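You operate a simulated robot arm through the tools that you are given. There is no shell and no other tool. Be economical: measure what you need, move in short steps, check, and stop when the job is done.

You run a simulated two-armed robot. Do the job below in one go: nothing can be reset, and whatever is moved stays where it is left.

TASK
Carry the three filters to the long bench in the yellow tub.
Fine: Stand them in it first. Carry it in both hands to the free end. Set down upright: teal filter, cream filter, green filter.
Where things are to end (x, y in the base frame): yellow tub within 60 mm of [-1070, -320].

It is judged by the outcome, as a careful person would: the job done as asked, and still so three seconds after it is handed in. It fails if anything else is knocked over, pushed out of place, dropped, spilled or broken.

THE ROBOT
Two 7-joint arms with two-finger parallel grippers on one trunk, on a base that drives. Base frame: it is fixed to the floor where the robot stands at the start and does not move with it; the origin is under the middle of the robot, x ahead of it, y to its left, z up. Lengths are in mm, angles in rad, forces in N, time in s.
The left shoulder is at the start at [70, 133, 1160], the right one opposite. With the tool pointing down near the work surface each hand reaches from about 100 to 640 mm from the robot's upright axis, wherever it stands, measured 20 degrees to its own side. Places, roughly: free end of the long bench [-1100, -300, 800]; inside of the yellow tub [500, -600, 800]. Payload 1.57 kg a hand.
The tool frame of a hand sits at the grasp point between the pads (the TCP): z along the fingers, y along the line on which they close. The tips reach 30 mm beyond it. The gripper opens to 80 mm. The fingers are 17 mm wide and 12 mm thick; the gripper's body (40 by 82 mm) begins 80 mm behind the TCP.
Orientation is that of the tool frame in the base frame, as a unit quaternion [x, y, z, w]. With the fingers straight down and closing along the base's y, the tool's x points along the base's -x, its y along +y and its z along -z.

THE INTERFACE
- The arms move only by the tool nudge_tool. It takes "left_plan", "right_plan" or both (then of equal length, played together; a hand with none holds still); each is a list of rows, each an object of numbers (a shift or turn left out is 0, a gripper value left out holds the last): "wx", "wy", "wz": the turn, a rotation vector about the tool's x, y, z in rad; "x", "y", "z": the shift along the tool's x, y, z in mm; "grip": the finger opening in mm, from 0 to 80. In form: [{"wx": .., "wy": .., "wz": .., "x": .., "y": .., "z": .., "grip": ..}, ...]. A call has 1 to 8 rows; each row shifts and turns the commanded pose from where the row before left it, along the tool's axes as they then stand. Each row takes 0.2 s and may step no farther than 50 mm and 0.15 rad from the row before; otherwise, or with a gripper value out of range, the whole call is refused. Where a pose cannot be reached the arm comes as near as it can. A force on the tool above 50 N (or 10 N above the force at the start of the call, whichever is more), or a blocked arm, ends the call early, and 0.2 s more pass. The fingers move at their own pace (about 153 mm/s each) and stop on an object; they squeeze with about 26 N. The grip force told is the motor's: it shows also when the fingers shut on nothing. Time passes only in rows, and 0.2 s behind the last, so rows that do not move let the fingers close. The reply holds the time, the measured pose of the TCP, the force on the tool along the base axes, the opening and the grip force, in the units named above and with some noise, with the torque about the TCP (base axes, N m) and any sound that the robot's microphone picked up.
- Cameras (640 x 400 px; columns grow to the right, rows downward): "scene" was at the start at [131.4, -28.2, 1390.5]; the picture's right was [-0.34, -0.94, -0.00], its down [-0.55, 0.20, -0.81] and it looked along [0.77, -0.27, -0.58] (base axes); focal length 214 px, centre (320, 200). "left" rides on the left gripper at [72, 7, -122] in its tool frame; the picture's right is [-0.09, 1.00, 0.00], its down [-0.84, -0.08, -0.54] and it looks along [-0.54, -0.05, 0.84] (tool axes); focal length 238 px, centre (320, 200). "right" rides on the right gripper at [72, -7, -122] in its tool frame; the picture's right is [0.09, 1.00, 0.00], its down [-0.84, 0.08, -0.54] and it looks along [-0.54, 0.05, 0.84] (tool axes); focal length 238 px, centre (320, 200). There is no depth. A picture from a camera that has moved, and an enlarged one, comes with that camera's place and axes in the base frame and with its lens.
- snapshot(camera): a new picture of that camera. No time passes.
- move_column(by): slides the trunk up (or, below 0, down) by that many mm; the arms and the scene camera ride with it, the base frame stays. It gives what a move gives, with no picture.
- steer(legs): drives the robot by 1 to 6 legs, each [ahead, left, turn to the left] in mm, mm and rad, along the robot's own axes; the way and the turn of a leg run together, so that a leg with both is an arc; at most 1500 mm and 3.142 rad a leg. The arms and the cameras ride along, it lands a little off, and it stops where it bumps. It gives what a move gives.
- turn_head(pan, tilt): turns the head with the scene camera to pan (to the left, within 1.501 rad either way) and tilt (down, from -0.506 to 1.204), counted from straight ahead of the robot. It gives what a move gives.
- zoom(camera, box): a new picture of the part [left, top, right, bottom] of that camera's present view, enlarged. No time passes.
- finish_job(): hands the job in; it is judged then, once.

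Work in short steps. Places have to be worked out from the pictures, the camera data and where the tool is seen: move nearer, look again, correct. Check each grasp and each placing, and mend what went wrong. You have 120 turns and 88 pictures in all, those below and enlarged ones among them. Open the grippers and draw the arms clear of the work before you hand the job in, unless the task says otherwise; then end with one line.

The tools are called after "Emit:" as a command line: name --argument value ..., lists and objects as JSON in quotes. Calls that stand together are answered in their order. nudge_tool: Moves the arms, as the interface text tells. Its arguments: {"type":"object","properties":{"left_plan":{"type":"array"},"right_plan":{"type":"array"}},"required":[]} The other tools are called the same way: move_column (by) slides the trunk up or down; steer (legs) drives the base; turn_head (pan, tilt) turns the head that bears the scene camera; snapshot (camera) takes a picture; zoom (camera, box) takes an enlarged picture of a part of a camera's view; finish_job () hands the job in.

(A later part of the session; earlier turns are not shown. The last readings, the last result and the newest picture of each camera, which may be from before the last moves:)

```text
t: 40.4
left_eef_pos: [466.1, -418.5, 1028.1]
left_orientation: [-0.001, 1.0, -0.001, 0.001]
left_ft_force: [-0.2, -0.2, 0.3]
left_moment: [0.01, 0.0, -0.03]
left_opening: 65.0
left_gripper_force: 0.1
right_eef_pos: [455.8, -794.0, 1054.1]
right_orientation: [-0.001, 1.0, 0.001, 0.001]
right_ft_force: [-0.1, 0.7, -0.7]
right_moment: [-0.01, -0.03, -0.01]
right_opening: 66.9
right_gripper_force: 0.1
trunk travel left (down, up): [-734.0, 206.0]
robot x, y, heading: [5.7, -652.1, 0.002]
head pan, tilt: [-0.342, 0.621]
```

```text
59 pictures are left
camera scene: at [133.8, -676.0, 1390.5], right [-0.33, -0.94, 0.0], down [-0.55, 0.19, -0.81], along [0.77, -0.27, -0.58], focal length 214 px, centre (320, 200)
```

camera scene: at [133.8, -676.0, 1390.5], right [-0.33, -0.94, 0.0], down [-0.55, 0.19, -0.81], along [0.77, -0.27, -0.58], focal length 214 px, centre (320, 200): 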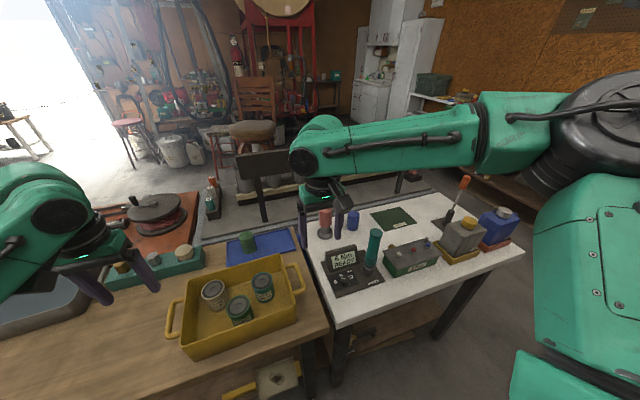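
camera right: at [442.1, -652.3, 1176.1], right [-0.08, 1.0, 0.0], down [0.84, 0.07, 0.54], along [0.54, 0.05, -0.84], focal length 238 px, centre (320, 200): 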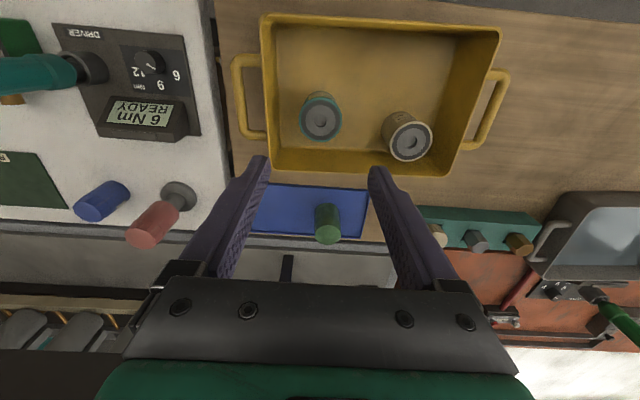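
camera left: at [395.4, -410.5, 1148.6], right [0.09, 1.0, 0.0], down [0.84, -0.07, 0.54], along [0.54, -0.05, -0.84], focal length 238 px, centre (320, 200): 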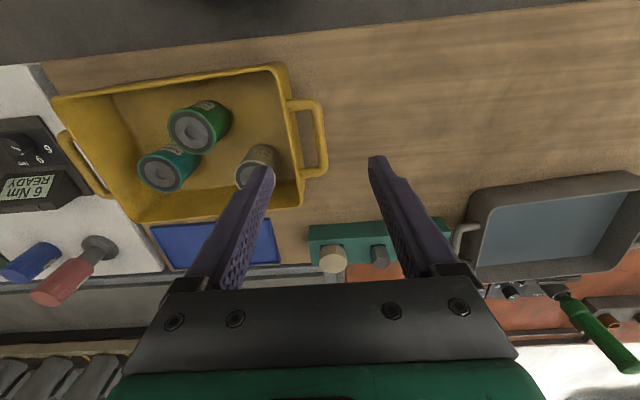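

All three stand in the tub. Next I examine the two handles with zooms from both hand cameras.

Emit:
zoom --camera "left" --box '[240, 50, 400, 210]'

Emit:
snapshot --camera "right"

```text
2.50 times, centred on (320, 130) of left
camera zoom: at [395.4, -410.5, 1148.6], right [0.09, 1.0, 0.0], down [0.84, -0.07, 0.54], along [0.54, -0.05, -0.84], focal length 596 px, centre (320, 375)
```

zoom: 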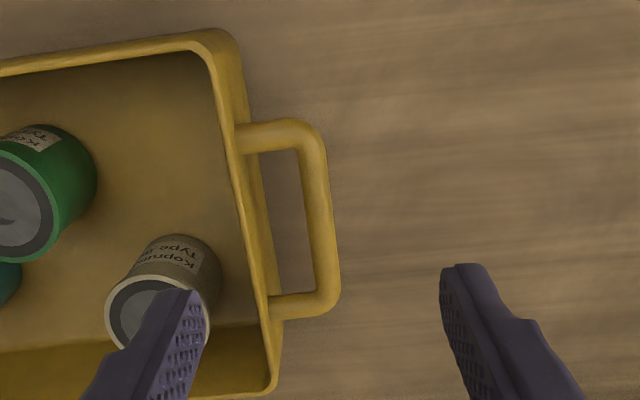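

```text
57 pictures are left
camera right: at [385.2, -801.7, 1175.5], right [-0.09, 1.0, 0.0], down [0.84, 0.08, 0.54], along [0.54, 0.05, -0.84], focal length 238 px, centre (320, 200)
```

right: 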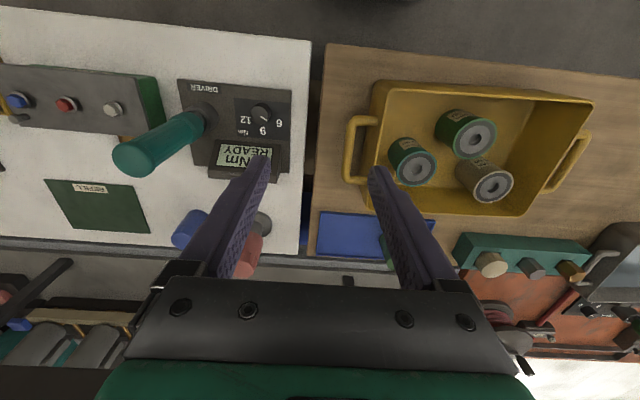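

Handle bars: left one at (500,−420), right one ≈(508,−746), bars along x about 13 mm thick with a 24 mm gap to the wall. I bring the base to face the tub and pre-set the grips to 27 mm.

Emit:
steer --legs '[[65, 69, 0]]'

Emit:
nudge_tool --left_plan '[{"x": 17, "y": -35, "grip": 27}, {"x": 17, "y": -35}, {"z": 45}, {"z": 45}]' --right_plan '[{"x": 8, "y": -11, "grip": 27}, {"x": 8, "y": -11}, {"z": 45}, {"z": 45}]'

Emit:
snapshot --camera "left"

Emit:
snapshot --camera "right"

```text
t: 41.5
left_eef_pos: [530.3, -349.6, 1028.1]
left_orientation: [-0.002, 1.0, 0.0, 0.002]
left_ft_force: [-0.1, -0.3, -0.1]
left_moment: [0.02, -0.01, -0.01]
left_opening: 65.0
left_gripper_force: 0.2
right_eef_pos: [519.4, -725.9, 1054.0]
right_orientation: [-0.002, 1.0, 0.001, 0.001]
right_ft_force: [0.4, 0.1, 0.1]
right_moment: [0.0, 0.02, 0.03]
right_opening: 67.2
right_gripper_force: 0.1
trunk travel left (down, up): [-734.0, 206.0]
robot x, y, heading: [67.2, -584.0, 0.004]
head pan, tilt: [-0.342, 0.621]
```

```text
t: 42.5
left_eef_pos: [499.7, -419.5, 935.4]
left_orientation: [-0.002, 1.0, -0.002, 0.001]
left_ft_force: [0.0, 0.3, 0.1]
left_moment: [0.0, 0.0, 0.01]
left_opening: 26.8
left_gripper_force: 0.0
right_eef_pos: [506.2, -747.1, 966.8]
right_orientation: [-0.002, 1.0, 0.002, 0.001]
right_ft_force: [0.6, -1.2, 0.0]
right_moment: [0.03, 0.01, -0.02]
right_opening: 27.0
right_gripper_force: 0.2
trunk travel left (down, up): [-734.0, 206.0]
robot x, y, heading: [68.1, -578.9, 0.002]
head pan, tilt: [-0.342, 0.621]
```

```text
56 pictures are left
camera left: at [427.1, -412.6, 1056.7], right [0.09, 1.0, 0.0], down [0.84, -0.07, 0.54], along [0.54, -0.05, -0.84], focal length 238 px, centre (320, 200)
```

left: 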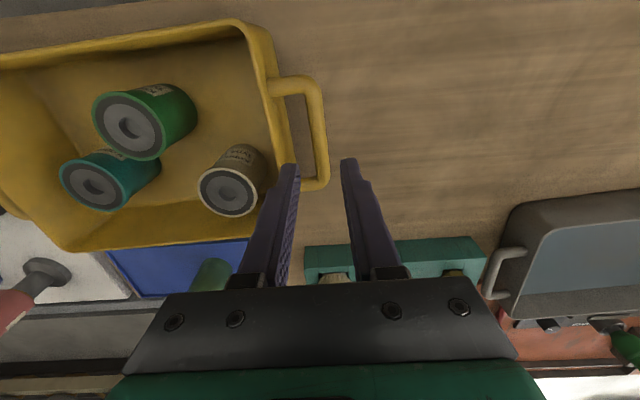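

```text
55 pictures are left
camera right: at [435.4, -755.1, 1087.2], right [-0.1, 1.0, 0.0], down [0.84, 0.08, 0.54], along [0.54, 0.05, -0.84], focal length 238 px, centre (320, 200)
```

right: 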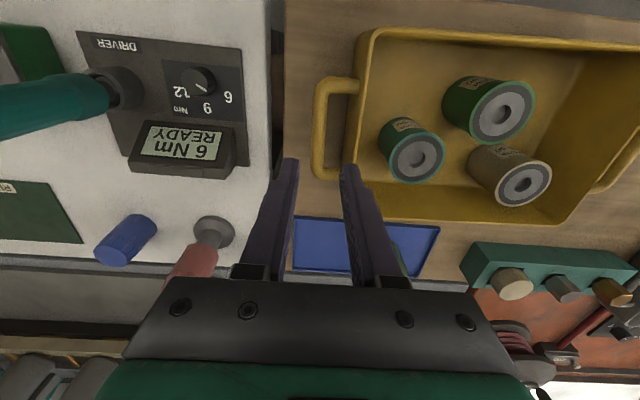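

Bars: left (499,−421), right (510,−747). Both hands are within ~1.5 mm in y. I descend to z≈862, tips about to straddle the bars, and check.

Emit:
nudge_tool --left_plan '[{"y": -1.5, "z": 25}, {"z": 25}, {"z": 22}]' --right_plan '[{"y": -0.5, "z": 35}, {"z": 35}, {"z": 34}]'

Emit:
snapshot --camera "left"

Emit:
snapshot --camera "right"

```text
t: 43.3
left_eef_pos: [500.8, -420.9, 863.8]
left_orientation: [-0.002, 1.0, -0.002, 0.001]
left_ft_force: [0.8, -0.4, 0.3]
left_moment: [0.02, 0.01, 0.01]
left_opening: 27.0
left_gripper_force: 0.1
right_eef_pos: [504.7, -747.1, 858.9]
right_orientation: [-0.002, 1.0, 0.001, 0.001]
right_ft_force: [0.1, 0.1, 0.0]
right_moment: [-0.01, -0.01, 0.01]
right_opening: 27.0
right_gripper_force: 0.1
trunk travel left (down, up): [-734.0, 206.0]
robot x, y, heading: [66.7, -580.4, 0.001]
head pan, tilt: [-0.342, 0.621]
```

```text
54 pictures are left
camera left: at [427.7, -414.2, 985.7], right [0.09, 1.0, 0.0], down [0.84, -0.07, 0.54], along [0.54, -0.05, -0.84], focal length 238 px, centre (320, 200)
```

left: 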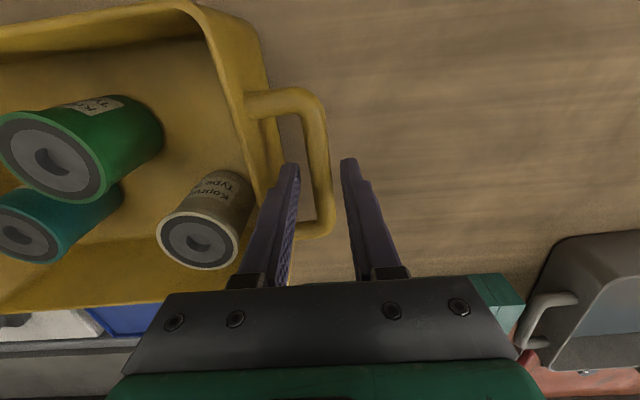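

```text
53 pictures are left
camera right: at [434.6, -755.1, 980.4], right [-0.1, 1.0, 0.0], down [0.84, 0.08, 0.54], along [0.54, 0.05, -0.84], focal length 238 px, centre (320, 200)
```

right: 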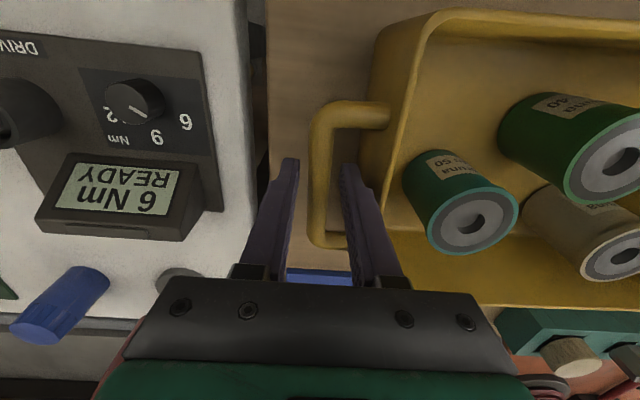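

Both bars are centred between the fingertips. I lower about 20 mm and close on the bars.

Emit:
nudge_tool --left_plan '[{"z": 12}, {"z": 12}, {}]' --right_plan '[{"z": 10}, {"z": 9}, {}]'

Emit:
nudge_tool --left_plan '[{"grip": 4}, {}, {}]' --right_plan '[{"grip": 4}, {}, {}]'

Emit:
snapshot --camera "left"

Emit:
snapshot --camera "right"

```text
t: 44.1
left_eef_pos: [498.4, -422.5, 840.9]
left_orientation: [-0.002, 1.0, -0.002, 0.001]
left_ft_force: [-0.4, 0.6, -0.1]
left_moment: [0.0, 0.0, 0.0]
left_opening: 27.1
left_gripper_force: 0.0
right_eef_pos: [503.4, -748.0, 841.2]
right_orientation: [-0.002, 1.0, 0.002, 0.001]
right_ft_force: [0.6, 0.2, -0.7]
right_moment: [0.03, 0.0, 0.01]
right_opening: 27.0
right_gripper_force: 0.1
trunk travel left (down, up): [-734.0, 206.0]
robot x, y, heading: [68.7, -580.7, 0.004]
head pan, tilt: [-0.342, 0.621]
```

```text
t: 44.9
left_eef_pos: [497.8, -419.9, 841.9]
left_orientation: [-0.002, 1.0, 0.0, 0.0]
left_ft_force: [2.6, 3.9, -0.1]
left_moment: [-0.03, 0.09, 0.27]
left_opening: 13.6
left_gripper_force: 26.0
right_eef_pos: [503.4, -746.3, 840.9]
right_orientation: [-0.001, 1.0, 0.001, 0.001]
right_ft_force: [-2.5, -5.4, 3.1]
right_moment: [0.11, -0.11, 0.48]
right_opening: 14.0
right_gripper_force: 26.4
trunk travel left (down, up): [-734.0, 206.0]
robot x, y, heading: [65.5, -578.0, 0.002]
head pan, tilt: [-0.342, 0.621]
```

```text
52 pictures are left
camera left: at [426.1, -413.9, 962.3], right [0.09, 1.0, 0.0], down [0.84, -0.07, 0.54], along [0.54, -0.05, -0.84], focal length 238 px, centre (320, 200)
```

left: 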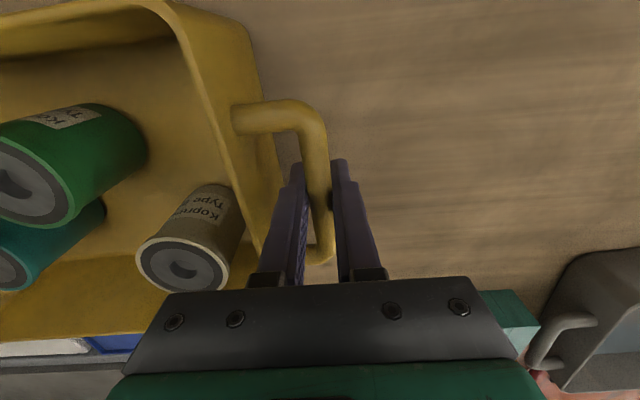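

```text
51 pictures are left
camera right: at [433.7, -755.0, 962.5], right [-0.1, 1.0, 0.0], down [0.84, 0.08, 0.54], along [0.54, 0.05, -0.84], focal length 238 px, centre (320, 200)
```

right: 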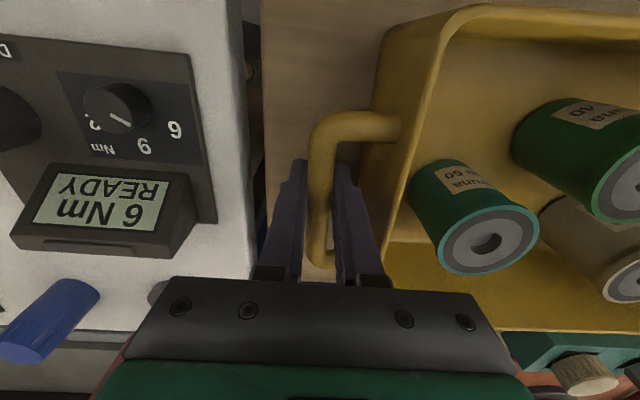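

Both bars are firmly gripped (≈14 mm). I lift with the column so that both hands rise together: 60 mm first.

Emit:
move_column --by 60

Emit:
snapshot --camera "scene"

```text
t: 45.9
left_eef_pos: [499.1, -420.3, 900.5]
left_orientation: [-0.001, 1.0, 0.0, 0.001]
left_ft_force: [2.4, 7.2, -4.4]
left_moment: [-0.04, -0.01, 0.27]
left_opening: 13.6
left_gripper_force: 25.6
right_eef_pos: [504.9, -747.7, 899.4]
right_orientation: [-0.003, 1.0, 0.001, 0.0]
right_ft_force: [-1.8, -7.2, -4.3]
right_moment: [0.06, 0.09, 0.44]
right_opening: 13.7
right_gripper_force: 26.3
trunk travel left (down, up): [-794.0, 146.0]
robot x, y, heading: [65.0, -580.5, 0.005]
head pan, tilt: [-0.342, 0.621]
```

```text
50 pictures are left
camera scene: at [199.6, -607.6, 1450.3], right [-0.33, -0.94, 0.0], down [-0.55, 0.19, -0.81], along [0.77, -0.27, -0.58], focal length 214 px, centre (320, 200)
```

scene: 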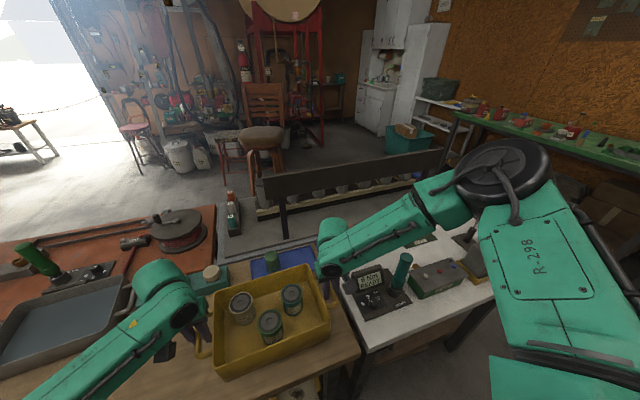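

The tub is lifted level. I raise 60 mm more, then look around to each side before driving.

Emit:
move_column --by 60

Emit:
turn_head --pan -1.5 --tilt 0.4

Emit:
snapshot --camera "scene"

Emit:
turn_head --pan 1.5 --tilt 0.4

Emit:
snapshot --camera "scene"

```text
t: 46.9
left_eef_pos: [499.0, -421.2, 961.1]
left_orientation: [-0.001, 1.0, 0.0, 0.001]
left_ft_force: [2.1, 10.8, -2.9]
left_moment: [-0.09, -0.03, 0.25]
left_opening: 13.9
left_gripper_force: 26.4
right_eef_pos: [504.6, -747.0, 960.4]
right_orientation: [-0.003, 1.0, 0.001, 0.0]
right_ft_force: [-1.8, -10.8, -4.5]
right_moment: [0.11, 0.11, 0.44]
right_opening: 14.0
right_gripper_force: 26.1
trunk travel left (down, up): [-854.0, 86.0]
robot x, y, heading: [67.2, -581.9, -0.003]
head pan, tilt: [-0.342, 0.621]
```

```text
t: 48.2
left_eef_pos: [498.5, -421.3, 960.7]
left_orientation: [-0.002, 1.0, 0.0, 0.0]
left_ft_force: [2.0, 13.0, -3.8]
left_moment: [-0.15, 0.05, 0.26]
left_opening: 13.5
left_gripper_force: 26.1
right_eef_pos: [505.1, -748.0, 960.5]
right_orientation: [-0.003, 1.0, 0.001, 0.0]
right_ft_force: [-2.0, -14.1, -3.2]
right_moment: [0.12, -0.02, 0.45]
right_opening: 13.9
right_gripper_force: 26.1
trunk travel left (down, up): [-854.0, 86.0]
robot x, y, heading: [66.1, -576.6, 0.008]
head pan, tilt: [-1.499, 0.4]
```

```text
49 pictures are left
camera scene: at [123.8, -670.9, 1530.5], right [-1.0, -0.08, 0.0], down [-0.03, 0.39, -0.92], along [0.07, -0.92, -0.39], focal length 214 px, centre (320, 200)
```

scene: 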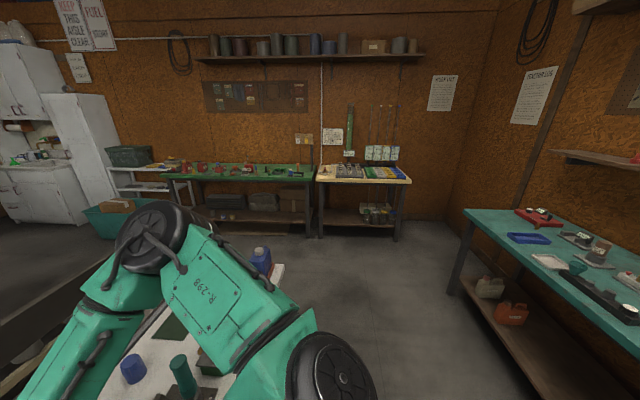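

```text
t: 50.8
left_eef_pos: [498.7, -421.1, 959.3]
left_orientation: [-0.002, 1.0, 0.0, 0.0]
left_ft_force: [2.4, 15.8, -3.5]
left_moment: [-0.18, 0.03, 0.22]
left_opening: 13.5
left_gripper_force: 25.6
right_eef_pos: [505.1, -748.0, 962.2]
right_orientation: [-0.002, 1.0, 0.001, 0.0]
right_ft_force: [-1.1, -16.1, -3.5]
right_moment: [0.14, 0.01, 0.49]
right_opening: 14.0
right_gripper_force: 26.8
trunk travel left (down, up): [-854.0, 86.0]
robot x, y, heading: [62.9, -578.7, 0.004]
head pan, tilt: [1.499, 0.4]
```

```text
48 pictures are left
camera scene: at [122.9, -486.1, 1530.5], right [1.0, -0.07, 0.0], down [-0.03, -0.39, -0.92], along [0.06, 0.92, -0.39], focal length 214 px, centre (320, 200)
```

scene: 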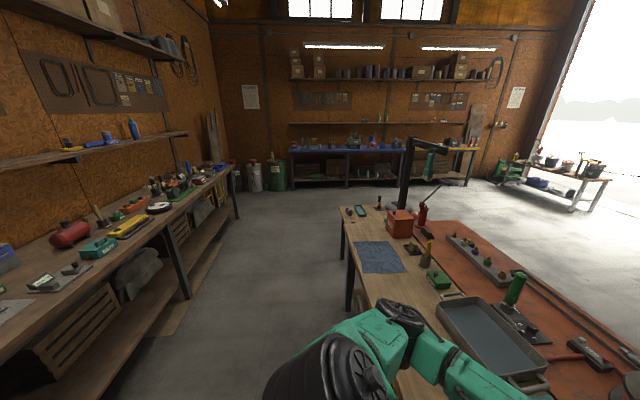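

The bench behind has its front edge at x≈−860, and its free end near y≈−300. A sideways strain between the hands is creeping up (±16 N), so I test relieving it by moving each hand 1 mm outward.

Emit:
nudge_tool --left_plan '[{"y": 1}, {}]' --right_plan '[{"y": -1}, {}]'

```text
t: 51.4
left_eef_pos: [499.1, -420.0, 960.9]
left_orientation: [-0.001, 1.0, -0.002, 0.001]
left_ft_force: [1.4, 8.6, -4.0]
left_moment: [-0.11, 0.05, 0.29]
left_opening: 13.5
left_gripper_force: 26.1
right_eef_pos: [505.3, -746.9, 960.3]
right_orientation: [-0.003, 1.0, 0.002, 0.0]
right_ft_force: [-2.8, -8.5, -3.4]
right_moment: [0.07, 0.02, 0.5]
right_opening: 14.0
right_gripper_force: 26.3
trunk travel left (down, up): [-854.0, 86.0]
robot x, y, heading: [67.9, -579.3, 0.004]
head pan, tilt: [1.499, 0.4]
```

Moving outward halved the strain. One more mm outward, then I raise both hands together in small rows to gain forward reach.

Emit:
nudge_tool --left_plan '[{"y": 1}, {}, {"z": -10}, {"z": -15}, {"z": -15}, {"z": -15}, {"z": -10}, {}]' --right_plan '[{"y": -1}, {}, {"z": -10}, {"z": -15}, {"z": -15}, {"z": -15}, {"z": -10}, {}]'

Emit:
turn_head --pan 0 --tilt 0.8

Emit:
snapshot --camera "scene"

```text
t: 53.2
left_eef_pos: [498.0, -421.0, 1026.3]
left_orientation: [-0.002, 1.0, -0.004, 0.0]
left_ft_force: [2.7, -29.7, -3.5]
left_moment: [0.27, 0.25, 0.3]
left_opening: 13.6
left_gripper_force: 26.0
right_eef_pos: [504.5, -747.0, 1025.4]
right_orientation: [-0.002, 1.0, 0.003, 0.002]
right_ft_force: [-2.3, 29.7, -3.0]
right_moment: [-0.25, -0.18, 0.47]
right_opening: 14.1
right_gripper_force: 25.7
trunk travel left (down, up): [-854.0, 86.0]
robot x, y, heading: [65.3, -583.2, 0.007]
head pan, tilt: [1.499, 0.4]
```

```text
t: 54.8
left_eef_pos: [498.3, -420.7, 1025.2]
left_orientation: [-0.001, 1.0, -0.004, 0.001]
left_ft_force: [3.5, -34.3, -3.8]
left_moment: [0.34, -0.02, 0.31]
left_opening: 13.7
left_gripper_force: 25.8
right_eef_pos: [505.8, -747.3, 1026.0]
right_orientation: [-0.003, 1.0, 0.005, 0.002]
right_ft_force: [-3.1, 34.3, -4.6]
right_moment: [-0.32, 0.07, 0.43]
right_opening: 14.3
right_gripper_force: 26.1
trunk travel left (down, up): [-854.0, 86.0]
robot x, y, heading: [66.9, -575.9, 0.007]
head pan, tilt: [0.0, 0.799]
```

```text
47 pictures are left
camera scene: at [197.2, -578.1, 1495.4], right [0.0, -1.0, 0.0], down [-0.72, 0.0, -0.7], along [0.7, 0.0, -0.72], focal length 214 px, centre (320, 200)
```

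scene: 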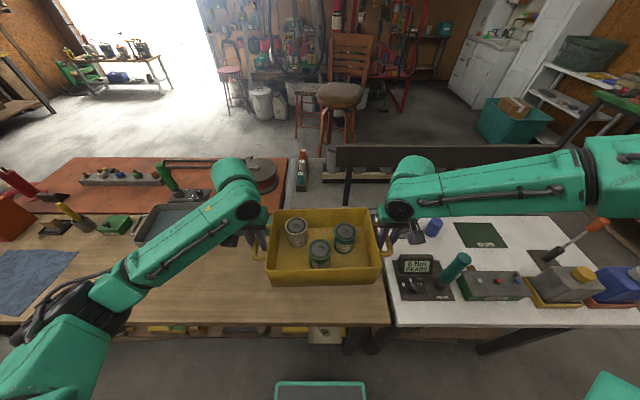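

Now the hands pull outward too much (34 N). I bring each in by 0.7 mm and check.

Emit:
nudge_tool --left_plan '[{"y": -0.8}, {}]' --right_plan '[{"y": 0.8}, {}]'

```text
t: 55.4
left_eef_pos: [498.1, -420.5, 1024.7]
left_orientation: [-0.001, 1.0, -0.003, 0.002]
left_ft_force: [2.6, -30.5, -3.7]
left_moment: [0.29, 0.08, 0.34]
left_opening: 13.8
left_gripper_force: 26.1
right_eef_pos: [506.0, -746.9, 1026.4]
right_orientation: [-0.002, 1.0, 0.004, 0.002]
right_ft_force: [-3.2, 30.4, -4.0]
right_moment: [-0.3, -0.03, 0.44]
right_opening: 14.2
right_gripper_force: 26.5
trunk travel left (down, up): [-854.0, 86.0]
robot x, y, heading: [67.2, -578.9, 0.006]
head pan, tilt: [0.0, 0.799]
```

Emit:
nudge_tool --left_plan '[{"y": -1}, {"y": -1}, {}]' --right_plan '[{"y": 1}, {"y": 1}, {}]'

```text
t: 56.2
left_eef_pos: [499.2, -420.6, 1026.7]
left_orientation: [-0.003, 1.0, 0.001, 0.0]
left_ft_force: [2.0, -5.6, -4.4]
left_moment: [0.08, 0.28, 0.27]
left_opening: 13.9
left_gripper_force: 25.9
right_eef_pos: [506.3, -747.0, 1026.3]
right_orientation: [-0.001, 1.0, -0.001, 0.0]
right_ft_force: [-1.5, 6.8, -3.3]
right_moment: [-0.03, -0.24, 0.42]
right_opening: 14.2
right_gripper_force: 25.9
trunk travel left (down, up): [-854.0, 86.0]
robot x, y, heading: [67.9, -578.0, 0.005]
head pan, tilt: [0.0, 0.799]
```

The strain is now small (6 N). I back away from the bench by 320 mm, then check.

Emit:
steer --legs '[[-320, 0, 0]]'

Emit:
snapshot --camera "scene"

```text
t: 58.4
left_eef_pos: [176.9, -420.2, 1025.4]
left_orientation: [-0.005, 1.0, 0.0, -0.002]
left_ft_force: [1.6, 26.4, -3.8]
left_moment: [-0.26, 0.03, 0.31]
left_opening: 13.5
left_gripper_force: 25.9
right_eef_pos: [185.3, -747.3, 1025.1]
right_orientation: [-0.004, 1.0, -0.001, -0.001]
right_ft_force: [-2.3, -26.2, -3.8]
right_moment: [0.21, 0.03, 0.45]
right_opening: 14.3
right_gripper_force: 25.6
trunk travel left (down, up): [-854.0, 86.0]
robot x, y, heading: [-256.6, -584.6, 0.006]
head pan, tilt: [0.0, 0.799]
```

```text
46 pictures are left
camera scene: at [-123.3, -579.6, 1495.1], right [0.01, -1.0, 0.0], down [-0.72, -0.01, -0.69], along [0.69, 0.01, -0.72], focal length 214 px, centre (320, 200)
```

scene: 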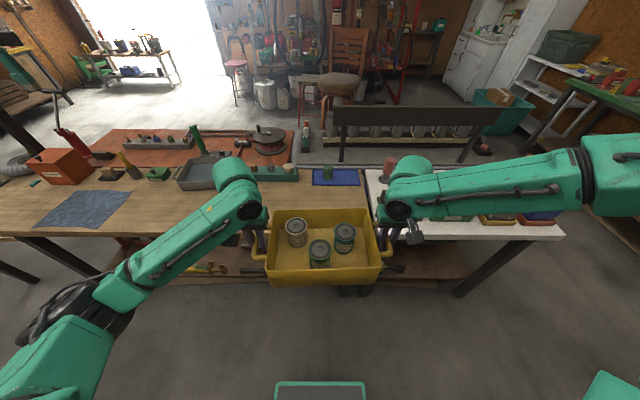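

The tub rides well. Compression has crept back (26 N), since the right spacing lies between my last two settings; I set each hand 1.2 mm outward.

Emit:
nudge_tool --left_plan '[{"y": 1.2}, {}, {}]' --right_plan '[{"y": -1.2}, {}, {}]'

Emit:
nudge_tool --left_plan '[{}, {}, {}, {}]' --right_plan '[{}, {}, {}, {}]'

```text
t: 59.2
left_eef_pos: [174.1, -419.5, 1025.9]
left_orientation: [-0.005, 1.0, -0.001, 0.001]
left_ft_force: [2.3, -14.9, -4.5]
left_moment: [0.16, -0.15, 0.36]
left_opening: 13.6
left_gripper_force: 26.1
right_eef_pos: [182.7, -747.9, 1026.1]
right_orientation: [-0.005, 1.0, 0.001, 0.0]
right_ft_force: [-3.1, 16.0, -3.9]
right_moment: [-0.17, 0.16, 0.49]
right_opening: 13.9
right_gripper_force: 26.3
trunk travel left (down, up): [-854.0, 86.0]
robot x, y, heading: [-255.6, -588.6, 0.006]
head pan, tilt: [0.0, 0.799]
```

```text
t: 60.2
left_eef_pos: [174.9, -422.0, 1026.0]
left_orientation: [-0.004, 1.0, 0.0, 0.0]
left_ft_force: [2.8, -24.8, -4.2]
left_moment: [0.24, 0.05, 0.34]
left_opening: 13.7
left_gripper_force: 26.1
right_eef_pos: [183.3, -746.9, 1025.9]
right_orientation: [-0.004, 1.0, 0.001, 0.0]
right_ft_force: [-4.1, 25.4, -3.7]
right_moment: [-0.24, 0.03, 0.48]
right_opening: 13.9
right_gripper_force: 26.2
trunk travel left (down, up): [-854.0, 86.0]
robot x, y, heading: [-258.6, -581.9, 0.015]
head pan, tilt: [0.0, 0.799]
```

Emit:
nudge_tool --left_plan '[{"y": -0.6}, {}, {}]' --right_plan '[{"y": 0.6}, {}, {}]'

```text
t: 61.0
left_eef_pos: [175.1, -420.1, 1026.2]
left_orientation: [-0.005, 1.0, 0.0, 0.0]
left_ft_force: [2.8, -22.4, -3.5]
left_moment: [0.22, 0.16, 0.3]
left_opening: 13.7
left_gripper_force: 25.5
right_eef_pos: [183.9, -747.0, 1026.4]
right_orientation: [-0.003, 1.0, 0.001, 0.0]
right_ft_force: [-2.7, 22.7, -3.7]
right_moment: [-0.18, -0.16, 0.44]
right_opening: 14.2
right_gripper_force: 26.3
trunk travel left (down, up): [-854.0, 86.0]
robot x, y, heading: [-258.7, -582.2, 0.013]
head pan, tilt: [0.0, 0.799]
```

A little more inward, then drive sideways toward y≈−320.

Emit:
nudge_tool --left_plan '[{"y": -0.6}, {}]' --right_plan '[{"y": 0.6}, {}]'

Emit:
steer --legs '[[0, 260, 0]]'

```text
t: 61.6
left_eef_pos: [174.4, -418.9, 1025.4]
left_orientation: [-0.005, 1.0, 0.0, 0.0]
left_ft_force: [2.6, -18.8, -4.2]
left_moment: [0.13, 0.15, 0.29]
left_opening: 13.7
left_gripper_force: 26.3
right_eef_pos: [182.4, -746.7, 1024.9]
right_orientation: [-0.003, 1.0, 0.0, 0.0]
right_ft_force: [-2.8, 18.1, -3.9]
right_moment: [-0.12, -0.09, 0.43]
right_opening: 14.3
right_gripper_force: 26.0
trunk travel left (down, up): [-854.0, 86.0]
robot x, y, heading: [-257.2, -583.5, 0.008]
head pan, tilt: [0.0, 0.799]
```

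```text
t: 63.5
left_eef_pos: [171.1, -158.0, 1025.8]
left_orientation: [-0.006, 1.0, 0.002, -0.001]
left_ft_force: [3.0, -11.8, -3.8]
left_moment: [0.12, 0.02, 0.31]
left_opening: 13.5
left_gripper_force: 26.1
right_eef_pos: [181.8, -485.9, 1025.7]
right_orientation: [-0.004, 1.0, 0.0, 0.0]
right_ft_force: [-2.5, 12.9, -3.5]
right_moment: [-0.12, 0.0, 0.47]
right_opening: 14.1
right_gripper_force: 25.7
trunk travel left (down, up): [-854.0, 86.0]
robot x, y, heading: [-260.5, -316.8, 0.013]
head pan, tilt: [0.0, 0.799]
```

Strain is fine (12 N). Robot at (−260,−317). I turn left by a quarter first and look at the load and the bench.

Emit:
steer --legs '[[0, 0, 1.57]]'

Emit:
turn_head --pan 0.9 --tilt 0.6

Emit:
snapshot --camera "scene"

```text
t: 67.7
left_eef_pos: [-417.8, 112.3, 1025.8]
left_orientation: [0.708, -0.706, 0.0, 0.001]
left_ft_force: [2.3, 1.5, -3.8]
left_moment: [-0.09, 0.05, 0.27]
left_opening: 13.3
left_gripper_force: 26.3
right_eef_pos: [-90.1, 118.4, 1025.1]
right_orientation: [-0.707, 0.708, 0.001, 0.0]
right_ft_force: [-3.1, -2.7, -3.6]
right_moment: [0.04, -0.05, 0.46]
right_opening: 14.1
right_gripper_force: 26.2
trunk travel left (down, up): [-854.0, 86.0]
robot x, y, heading: [-258.7, -321.9, 1.57]
head pan, tilt: [0.0, 0.799]
```

```text
t: 68.9
left_eef_pos: [-418.3, 111.9, 1025.0]
left_orientation: [0.708, -0.707, 0.0, 0.001]
left_ft_force: [1.7, 3.0, -2.9]
left_moment: [0.05, -0.01, 0.3]
left_opening: 13.6
left_gripper_force: 26.1
right_eef_pos: [-91.0, 118.4, 1025.1]
right_orientation: [-0.707, 0.707, 0.0, 0.0]
right_ft_force: [-0.7, -2.5, -4.5]
right_moment: [-0.05, -0.07, 0.45]
right_opening: 13.9
right_gripper_force: 26.2
trunk travel left (down, up): [-854.0, 86.0]
robot x, y, heading: [-259.2, -319.2, 1.578]
head pan, tilt: [0.901, 0.6]
```

```text
45 pictures are left
camera scene: at [-330.1, -212.1, 1512.3], right [0.62, 0.78, 0.0], down [0.44, -0.35, -0.82], along [-0.65, 0.51, -0.57], focal length 214 px, centre (320, 200)
```

scene: 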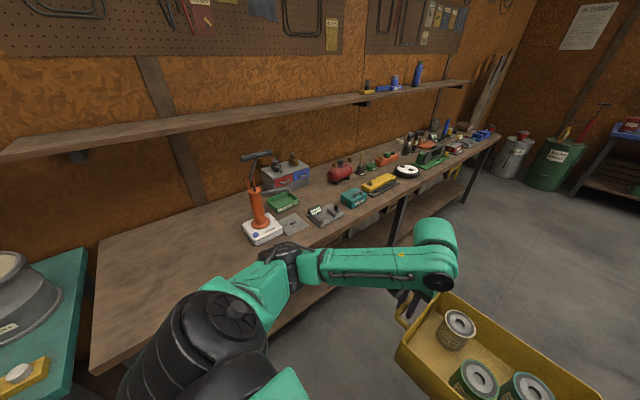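

The free end is clear: bench spans x −870..−1490, y from −560; the orange pump stands near (−1100, 20). Strain is nearly nil. I turn the second quarter.

Emit:
steer --legs '[[0, 0, 1.565]]'

Emit:
turn_head --pan -0.2 --tilt 0.7

Emit:
snapshot --camera "scene"

```text
t: 73.1
left_eef_pos: [-692.2, -475.8, 1025.1]
left_orientation: [1.0, 0.0, 0.001, 0.002]
left_ft_force: [-1.8, 1.9, -3.8]
left_moment: [-0.01, -0.04, 0.26]
left_opening: 13.4
left_gripper_force: 25.9
right_eef_pos: [-698.6, -150.2, 1026.0]
right_orientation: [1.0, -0.002, -0.001, 0.0]
right_ft_force: [2.1, -1.2, -4.2]
right_moment: [-0.01, -0.02, 0.48]
right_opening: 14.0
right_gripper_force: 25.9
trunk travel left (down, up): [-854.0, 86.0]
robot x, y, heading: [-264.5, -322.4, 3.143]
head pan, tilt: [0.901, 0.6]
```

```text
t: 74.4
left_eef_pos: [-693.3, -476.1, 1025.6]
left_orientation: [1.0, -0.001, 0.0, 0.001]
left_ft_force: [-1.8, 0.3, -3.1]
left_moment: [0.04, 0.04, 0.24]
left_opening: 13.8
left_gripper_force: 26.0
right_eef_pos: [-698.2, -150.1, 1026.9]
right_orientation: [1.0, -0.002, 0.001, 0.0]
right_ft_force: [1.5, -0.8, -3.6]
right_moment: [0.03, -0.13, 0.46]
right_opening: 13.9
right_gripper_force: 26.1
trunk travel left (down, up): [-854.0, 86.0]
robot x, y, heading: [-257.4, -319.2, 3.145]
head pan, tilt: [-0.201, 0.7]
```

```text
44 pictures are left
camera scene: at [-395.7, -301.5, 1503.6], right [0.2, 0.98, 0.0], down [0.63, -0.13, -0.76], along [-0.75, 0.15, -0.64], focal length 214 px, centre (320, 200)
```

scene: 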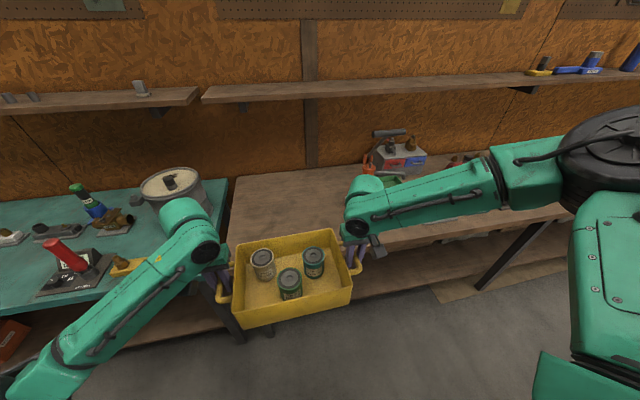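

Level and calm. A tall orange pump stands near the right forearm's future path, so I check its position and height closely before going forward.

Emit:
zoom --camera "scene" --box '[330, 110, 450, 185]'

Emit:
turn_head --pan -0.7 --tilt 0.5

Emit:
snapshot --camera "scene"

Emit:
snapshot --camera "right"

```text
5.33 times, centred on (390, 148) of scene
camera zoom: at [-395.7, -301.5, 1503.6], right [0.2, 0.98, 0.0], down [0.63, -0.13, -0.76], along [-0.75, 0.15, -0.64], focal length 1144 px, centre (-53, 480)
```

zoom: 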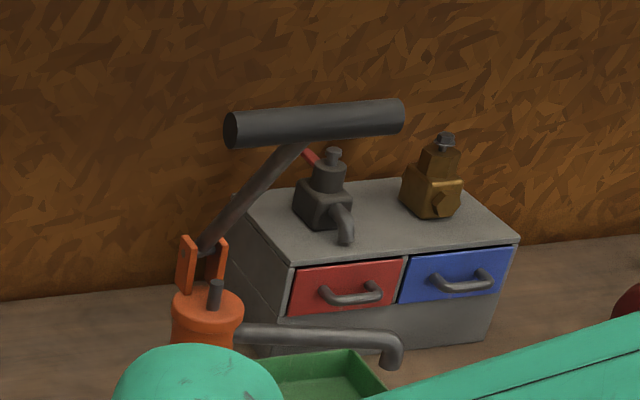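

```text
t: 75.3
left_eef_pos: [-692.4, -476.5, 1024.6]
left_orientation: [1.0, 0.001, 0.0, 0.001]
left_ft_force: [-1.7, 0.6, -3.4]
left_moment: [0.03, -0.01, 0.24]
left_opening: 13.5
left_gripper_force: 26.2
right_eef_pos: [-698.2, -149.8, 1026.0]
right_orientation: [1.0, -0.002, 0.001, -0.001]
right_ft_force: [2.9, -0.9, -4.3]
right_moment: [-0.01, -0.05, 0.45]
right_opening: 14.2
right_gripper_force: 26.7
trunk travel left (down, up): [-854.0, 86.0]
robot x, y, heading: [-262.4, -321.3, 3.141]
head pan, tilt: [-0.7, 0.499]
```

```text
42 pictures are left
camera scene: at [-382.0, -259.9, 1521.3], right [0.64, 0.76, 0.0], down [0.37, -0.31, -0.88], along [-0.67, 0.57, -0.48], focal length 214 px, centre (320, 200)
```

scene: 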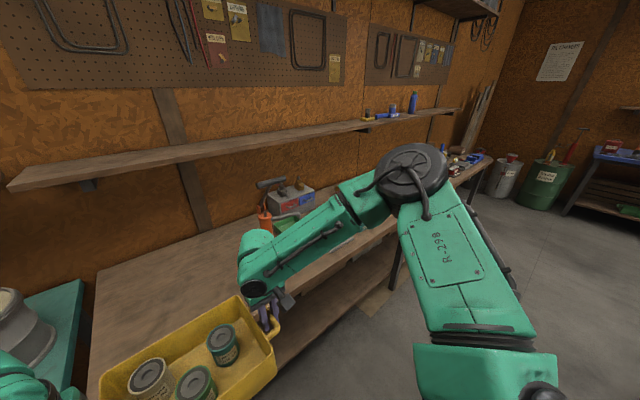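

```text
41 pictures are left
camera right: at [-623.9, -144.3, 1147.1], right [0.09, -1.0, 0.0], down [-0.84, -0.08, 0.54], along [-0.54, -0.05, -0.84], focal length 238 px, centre (320, 200)
```

right: 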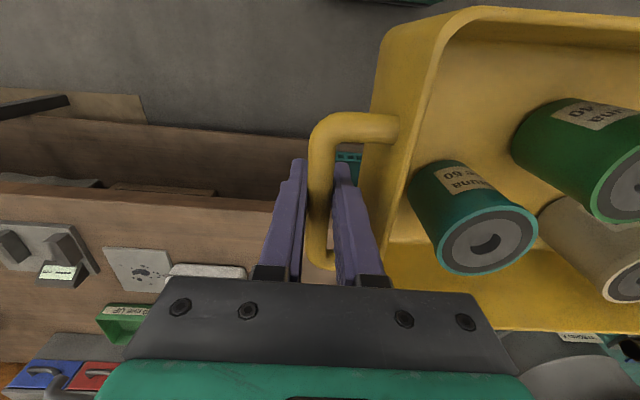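

The pump matters for the right forearm, and my parallax so far is short. I advance 130 mm (still well clear), shift 15 mm left, and look again.

Emit:
steer --legs '[[130, 20, 0]]'

Emit:
snapshot --camera "scene"

Emit:
snapshot --camera "right"

```text
t: 76.6
left_eef_pos: [-819.4, -496.6, 1026.7]
left_orientation: [1.0, 0.0, -0.001, 0.001]
left_ft_force: [-1.1, 1.0, -4.1]
left_moment: [-0.03, -0.08, 0.27]
left_opening: 13.7
left_gripper_force: 25.9
right_eef_pos: [-824.6, -170.7, 1027.4]
right_orientation: [1.0, -0.002, 0.0, 0.0]
right_ft_force: [2.1, -0.4, -3.2]
right_moment: [0.01, 0.05, 0.49]
right_opening: 14.1
right_gripper_force: 26.5
trunk travel left (down, up): [-854.0, 86.0]
robot x, y, heading: [-391.2, -342.4, 3.143]
head pan, tilt: [-0.7, 0.499]
```

```text
40 pictures are left
camera scene: at [-507.9, -279.0, 1521.6], right [0.64, 0.76, 0.0], down [0.36, -0.31, -0.88], along [-0.67, 0.57, -0.48], focal length 214 px, centre (320, 200)
```

scene: 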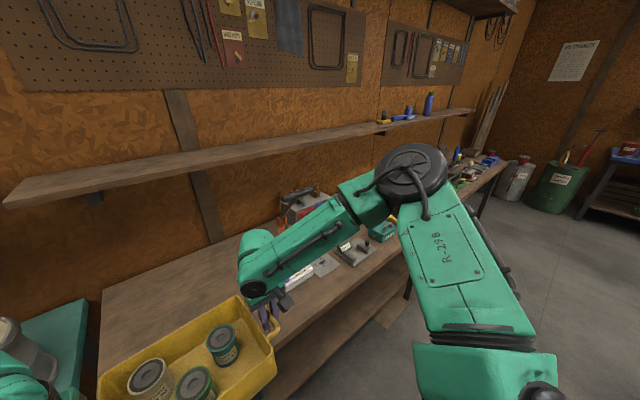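

```text
39 pictures are left
camera right: at [-750.9, -163.8, 1147.9], right [0.09, -1.0, 0.0], down [-0.84, -0.08, 0.54], along [-0.54, -0.05, -0.84], focal length 238 px, centre (320, 200)
```

right: 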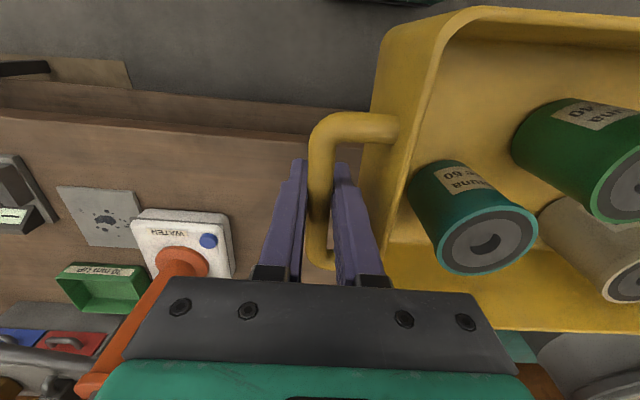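

The pump column is at ≈(−1108,67), top z≈1030 with its lever near (−1095,110,1175). To keep the right forearm clear I'll come in turned about 0.12 rad clockwise, with the arms stretched a bit more. First I raise both hands 55 mm.

Emit:
nudge_tool --left_plan '[{"z": -8}, {"z": -13}, {"z": -13}, {"z": -13}, {"z": -8}, {}]' --right_plan '[{"z": -8}, {"z": -13}, {"z": -13}, {"z": -13}, {"z": -8}, {}]'

Emit:
nudge_tool --left_plan '[{"x": -6}, {"x": -8}, {"x": -8}, {}]' --right_plan '[{"x": -6}, {"x": -8}, {"x": -8}, {}]'

```text
t: 78.0
left_eef_pos: [-823.0, -496.5, 1079.5]
left_orientation: [1.0, 0.0, 0.0, 0.0]
left_ft_force: [-1.9, -5.2, -3.7]
left_moment: [0.04, 0.25, 0.29]
left_opening: 13.5
left_gripper_force: 25.9
right_eef_pos: [-828.2, -169.2, 1081.1]
right_orientation: [1.0, -0.001, 0.001, 0.0]
right_ft_force: [2.8, 4.0, -4.3]
right_moment: [0.02, -0.3, 0.43]
right_opening: 14.1
right_gripper_force: 26.2
trunk travel left (down, up): [-854.0, 86.0]
robot x, y, heading: [-386.5, -339.5, 3.14]
head pan, tilt: [-0.7, 0.499]
```

```text
t: 79.0
left_eef_pos: [-843.5, -497.6, 1080.3]
left_orientation: [1.0, 0.001, 0.0, 0.001]
left_ft_force: [-2.3, -3.8, -4.2]
left_moment: [0.05, -0.09, 0.32]
left_opening: 13.5
left_gripper_force: 25.7
right_eef_pos: [-849.0, -169.8, 1083.2]
right_orientation: [1.0, -0.001, 0.001, -0.001]
right_ft_force: [1.7, 2.3, -3.5]
right_moment: [-0.08, 0.07, 0.5]
right_opening: 14.0
right_gripper_force: 26.2
trunk travel left (down, up): [-854.0, 86.0]
robot x, y, heading: [-389.0, -339.2, 3.141]
head pan, tilt: [-0.7, 0.499]
```

Both hands moved in step with little strain. I extend a further 15 mm.

Emit:
nudge_tool --left_plan '[{"x": -6}, {"x": -6}, {"x": -4}, {}]' --right_plan '[{"x": -6}, {"x": -6}, {"x": -4}, {}]'

```text
t: 80.0
left_eef_pos: [-859.7, -496.3, 1079.4]
left_orientation: [1.0, 0.0, 0.0, 0.0]
left_ft_force: [-1.6, 0.2, -4.1]
left_moment: [0.01, -0.14, 0.23]
left_opening: 13.2
left_gripper_force: 26.2
right_eef_pos: [-866.4, -170.2, 1080.8]
right_orientation: [1.0, -0.001, 0.001, 0.0]
right_ft_force: [3.3, 0.8, -4.0]
right_moment: [-0.06, 0.12, 0.47]
right_opening: 14.3
right_gripper_force: 26.1
trunk travel left (down, up): [-854.0, 86.0]
robot x, y, heading: [-390.2, -339.2, 3.142]
head pan, tilt: [-0.7, 0.499]
```

Tub centre rides 473 mm ahead of the robot. I turn −0.12, shift 93 left, and advance 110, stopping short for a look.

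Emit:
steer --legs '[[0, 0, -0.12], [0, 93, 0], [110, 0, 0]]'

Emit:
snapshot --camera "scene"

Emit:
snapshot --camera "right"

Emit:
snapshot --camera "left"

```text
t: 82.5
left_eef_pos: [-991.0, -520.7, 1081.5]
left_orientation: [0.998, -0.058, -0.001, 0.0]
left_ft_force: [-2.1, 5.0, -3.0]
left_moment: [0.0, -0.02, 0.28]
left_opening: 13.7
left_gripper_force: 25.4
right_eef_pos: [-957.8, -195.5, 1083.5]
right_orientation: [0.998, -0.059, -0.001, -0.001]
right_ft_force: [1.8, -4.6, -3.5]
right_moment: [0.04, 0.01, 0.47]
right_opening: 13.8
right_gripper_force: 25.2
trunk travel left (down, up): [-854.0, 86.0]
robot x, y, heading: [-507.7, -416.4, 3.025]
head pan, tilt: [-0.7, 0.499]
```

```text
38 pictures are left
camera scene: at [-617.8, -347.0, 1521.8], right [0.73, 0.68, 0.0], down [0.33, -0.35, -0.88], along [-0.6, 0.64, -0.48], focal length 214 px, centre (320, 200)
```

scene: 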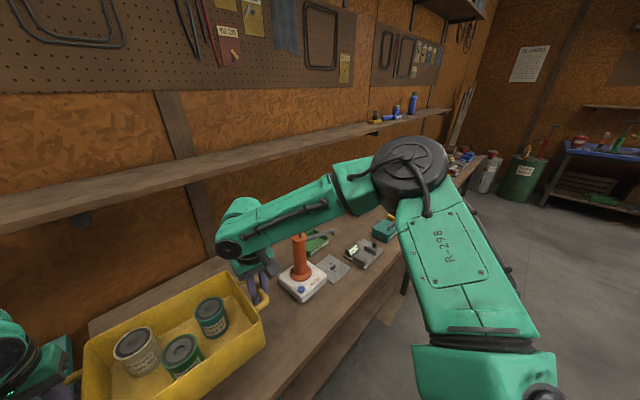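

```text
37 pictures are left
camera right: at [-883.6, -198.8, 1203.6], right [-0.03, -1.0, 0.0], down [-0.84, 0.02, 0.54], along [-0.54, 0.02, -0.84], focal length 238 px, centre (320, 200)
```

right: 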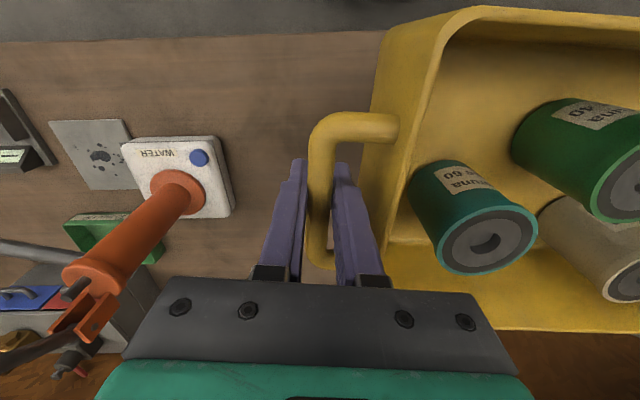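

```text
36 pictures are left
camera left: at [-919.5, -536.2, 1202.8], right [-0.21, -0.98, 0.0], down [-0.82, 0.17, 0.54], along [-0.53, 0.11, -0.84], focal length 238 px, centre (320, 200)
```

left: 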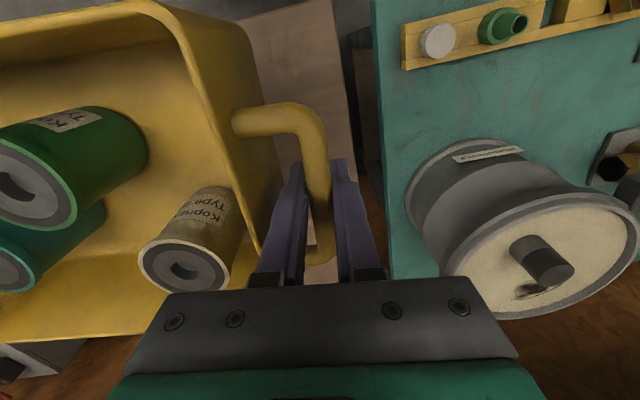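

Right camera: pump column at (−1091,66), its lever leaning away; the drum's nearest edge is (−1214,−648), z≤960, both clear. For more forearm room I turn another −0.08 and close in on tub centre (−1038,−342).

Emit:
steer --legs '[[0, 0, -0.08], [0, 37, 0], [61, 0, 0]]'

Emit:
turn_head --pan -0.2 --tilt 0.8

Emit:
snapshot --camera "scene"

Emit:
snapshot --camera "right"

```text
t: 84.4
left_eef_pos: [-1059.8, -503.0, 1083.5]
left_orientation: [0.995, -0.1, -0.004, 0.001]
left_ft_force: [-1.4, 1.1, -3.6]
left_moment: [-0.04, 0.04, 0.31]
left_opening: 13.4
left_gripper_force: 26.2
right_eef_pos: [-999.7, -181.0, 1084.3]
right_orientation: [0.995, -0.1, -0.003, 0.0]
right_ft_force: [1.7, -1.8, -3.5]
right_moment: [0.0, 0.05, 0.46]
right_opening: 13.9
right_gripper_force: 26.2
trunk travel left (down, up): [-854.0, 86.0]
robot x, y, heading: [-574.3, -442.1, 2.941]
head pan, tilt: [-0.7, 0.499]
```

```text
t: 85.4
left_eef_pos: [-1067.3, -502.5, 1079.5]
left_orientation: [0.995, -0.099, 0.001, 0.002]
left_ft_force: [-2.3, 1.8, -4.2]
left_moment: [-0.04, 0.02, 0.32]
left_opening: 13.5
left_gripper_force: 26.1
right_eef_pos: [-1008.1, -182.0, 1080.0]
right_orientation: [0.995, -0.099, 0.003, -0.001]
right_ft_force: [1.8, -0.6, -3.4]
right_moment: [-0.01, -0.05, 0.46]
right_opening: 13.8
right_gripper_force: 25.6
trunk travel left (down, up): [-854.0, 86.0]
robot x, y, heading: [-573.1, -445.0, 2.939]
head pan, tilt: [-0.201, 0.799]
```

```text
35 pictures are left
camera scene: at [-702.7, -399.4, 1495.2], right [0.39, 0.92, 0.0], down [0.66, -0.28, -0.7], along [-0.64, 0.27, -0.72], focal length 214 px, centre (320, 200)
```

scene: 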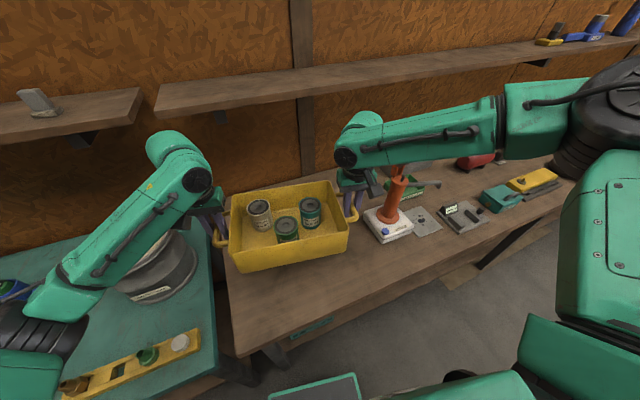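

```text
34 pictures are left
camera right: at [-935.9, -190.3, 1201.5], right [-0.11, -0.99, 0.0], down [-0.84, 0.09, 0.54], along [-0.54, 0.06, -0.84], focal length 238 px, centre (320, 200)
```

right: 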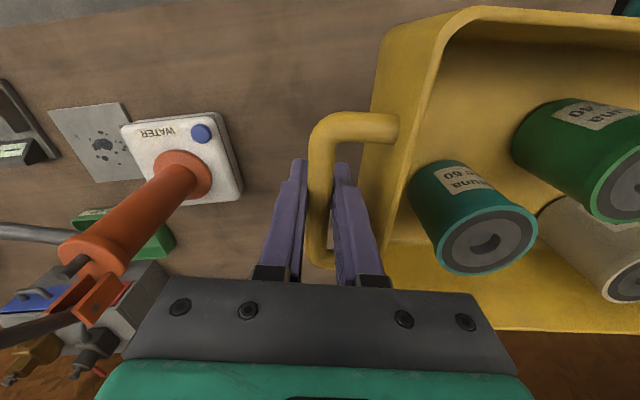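

Tub centre is over (−1038,−342), 39 mm from target. Before lowering with the column I check that the left elbow has height to spare above the teal bench.

Emit:
turn_head --pan 0.7 --tilt 0.8

Emit:
snapshot --camera "scene"

```text
t: 86.6
left_eef_pos: [-1067.2, -504.3, 1079.5]
left_orientation: [0.995, -0.1, 0.0, 0.0]
left_ft_force: [-2.2, 1.1, -2.8]
left_moment: [-0.01, 0.0, 0.28]
left_opening: 13.4
left_gripper_force: 26.0
right_eef_pos: [-1007.1, -182.6, 1079.4]
right_orientation: [0.995, -0.1, 0.001, 0.001]
right_ft_force: [2.9, 0.1, -4.2]
right_moment: [-0.04, -0.09, 0.44]
right_opening: 14.0
right_gripper_force: 26.0
trunk travel left (down, up): [-854.0, 86.0]
robot x, y, heading: [-573.6, -443.2, 2.939]
head pan, tilt: [0.7, 0.799]
```

```text
33 pictures are left
camera scene: at [-697.4, -469.4, 1495.3], right [-0.48, 0.88, 0.0], down [0.63, 0.34, -0.7], along [-0.61, -0.33, -0.72], focal length 214 px, centre (320, 200)
```

scene: 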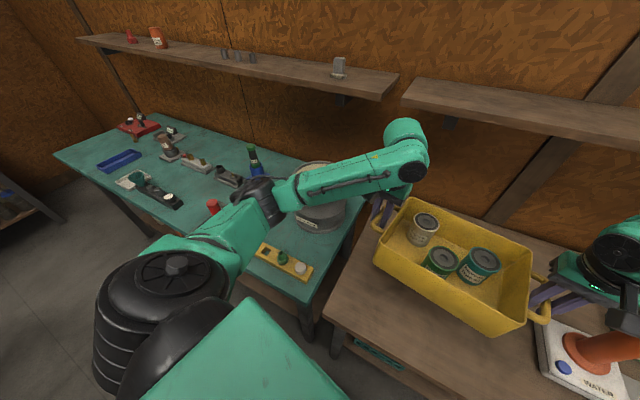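

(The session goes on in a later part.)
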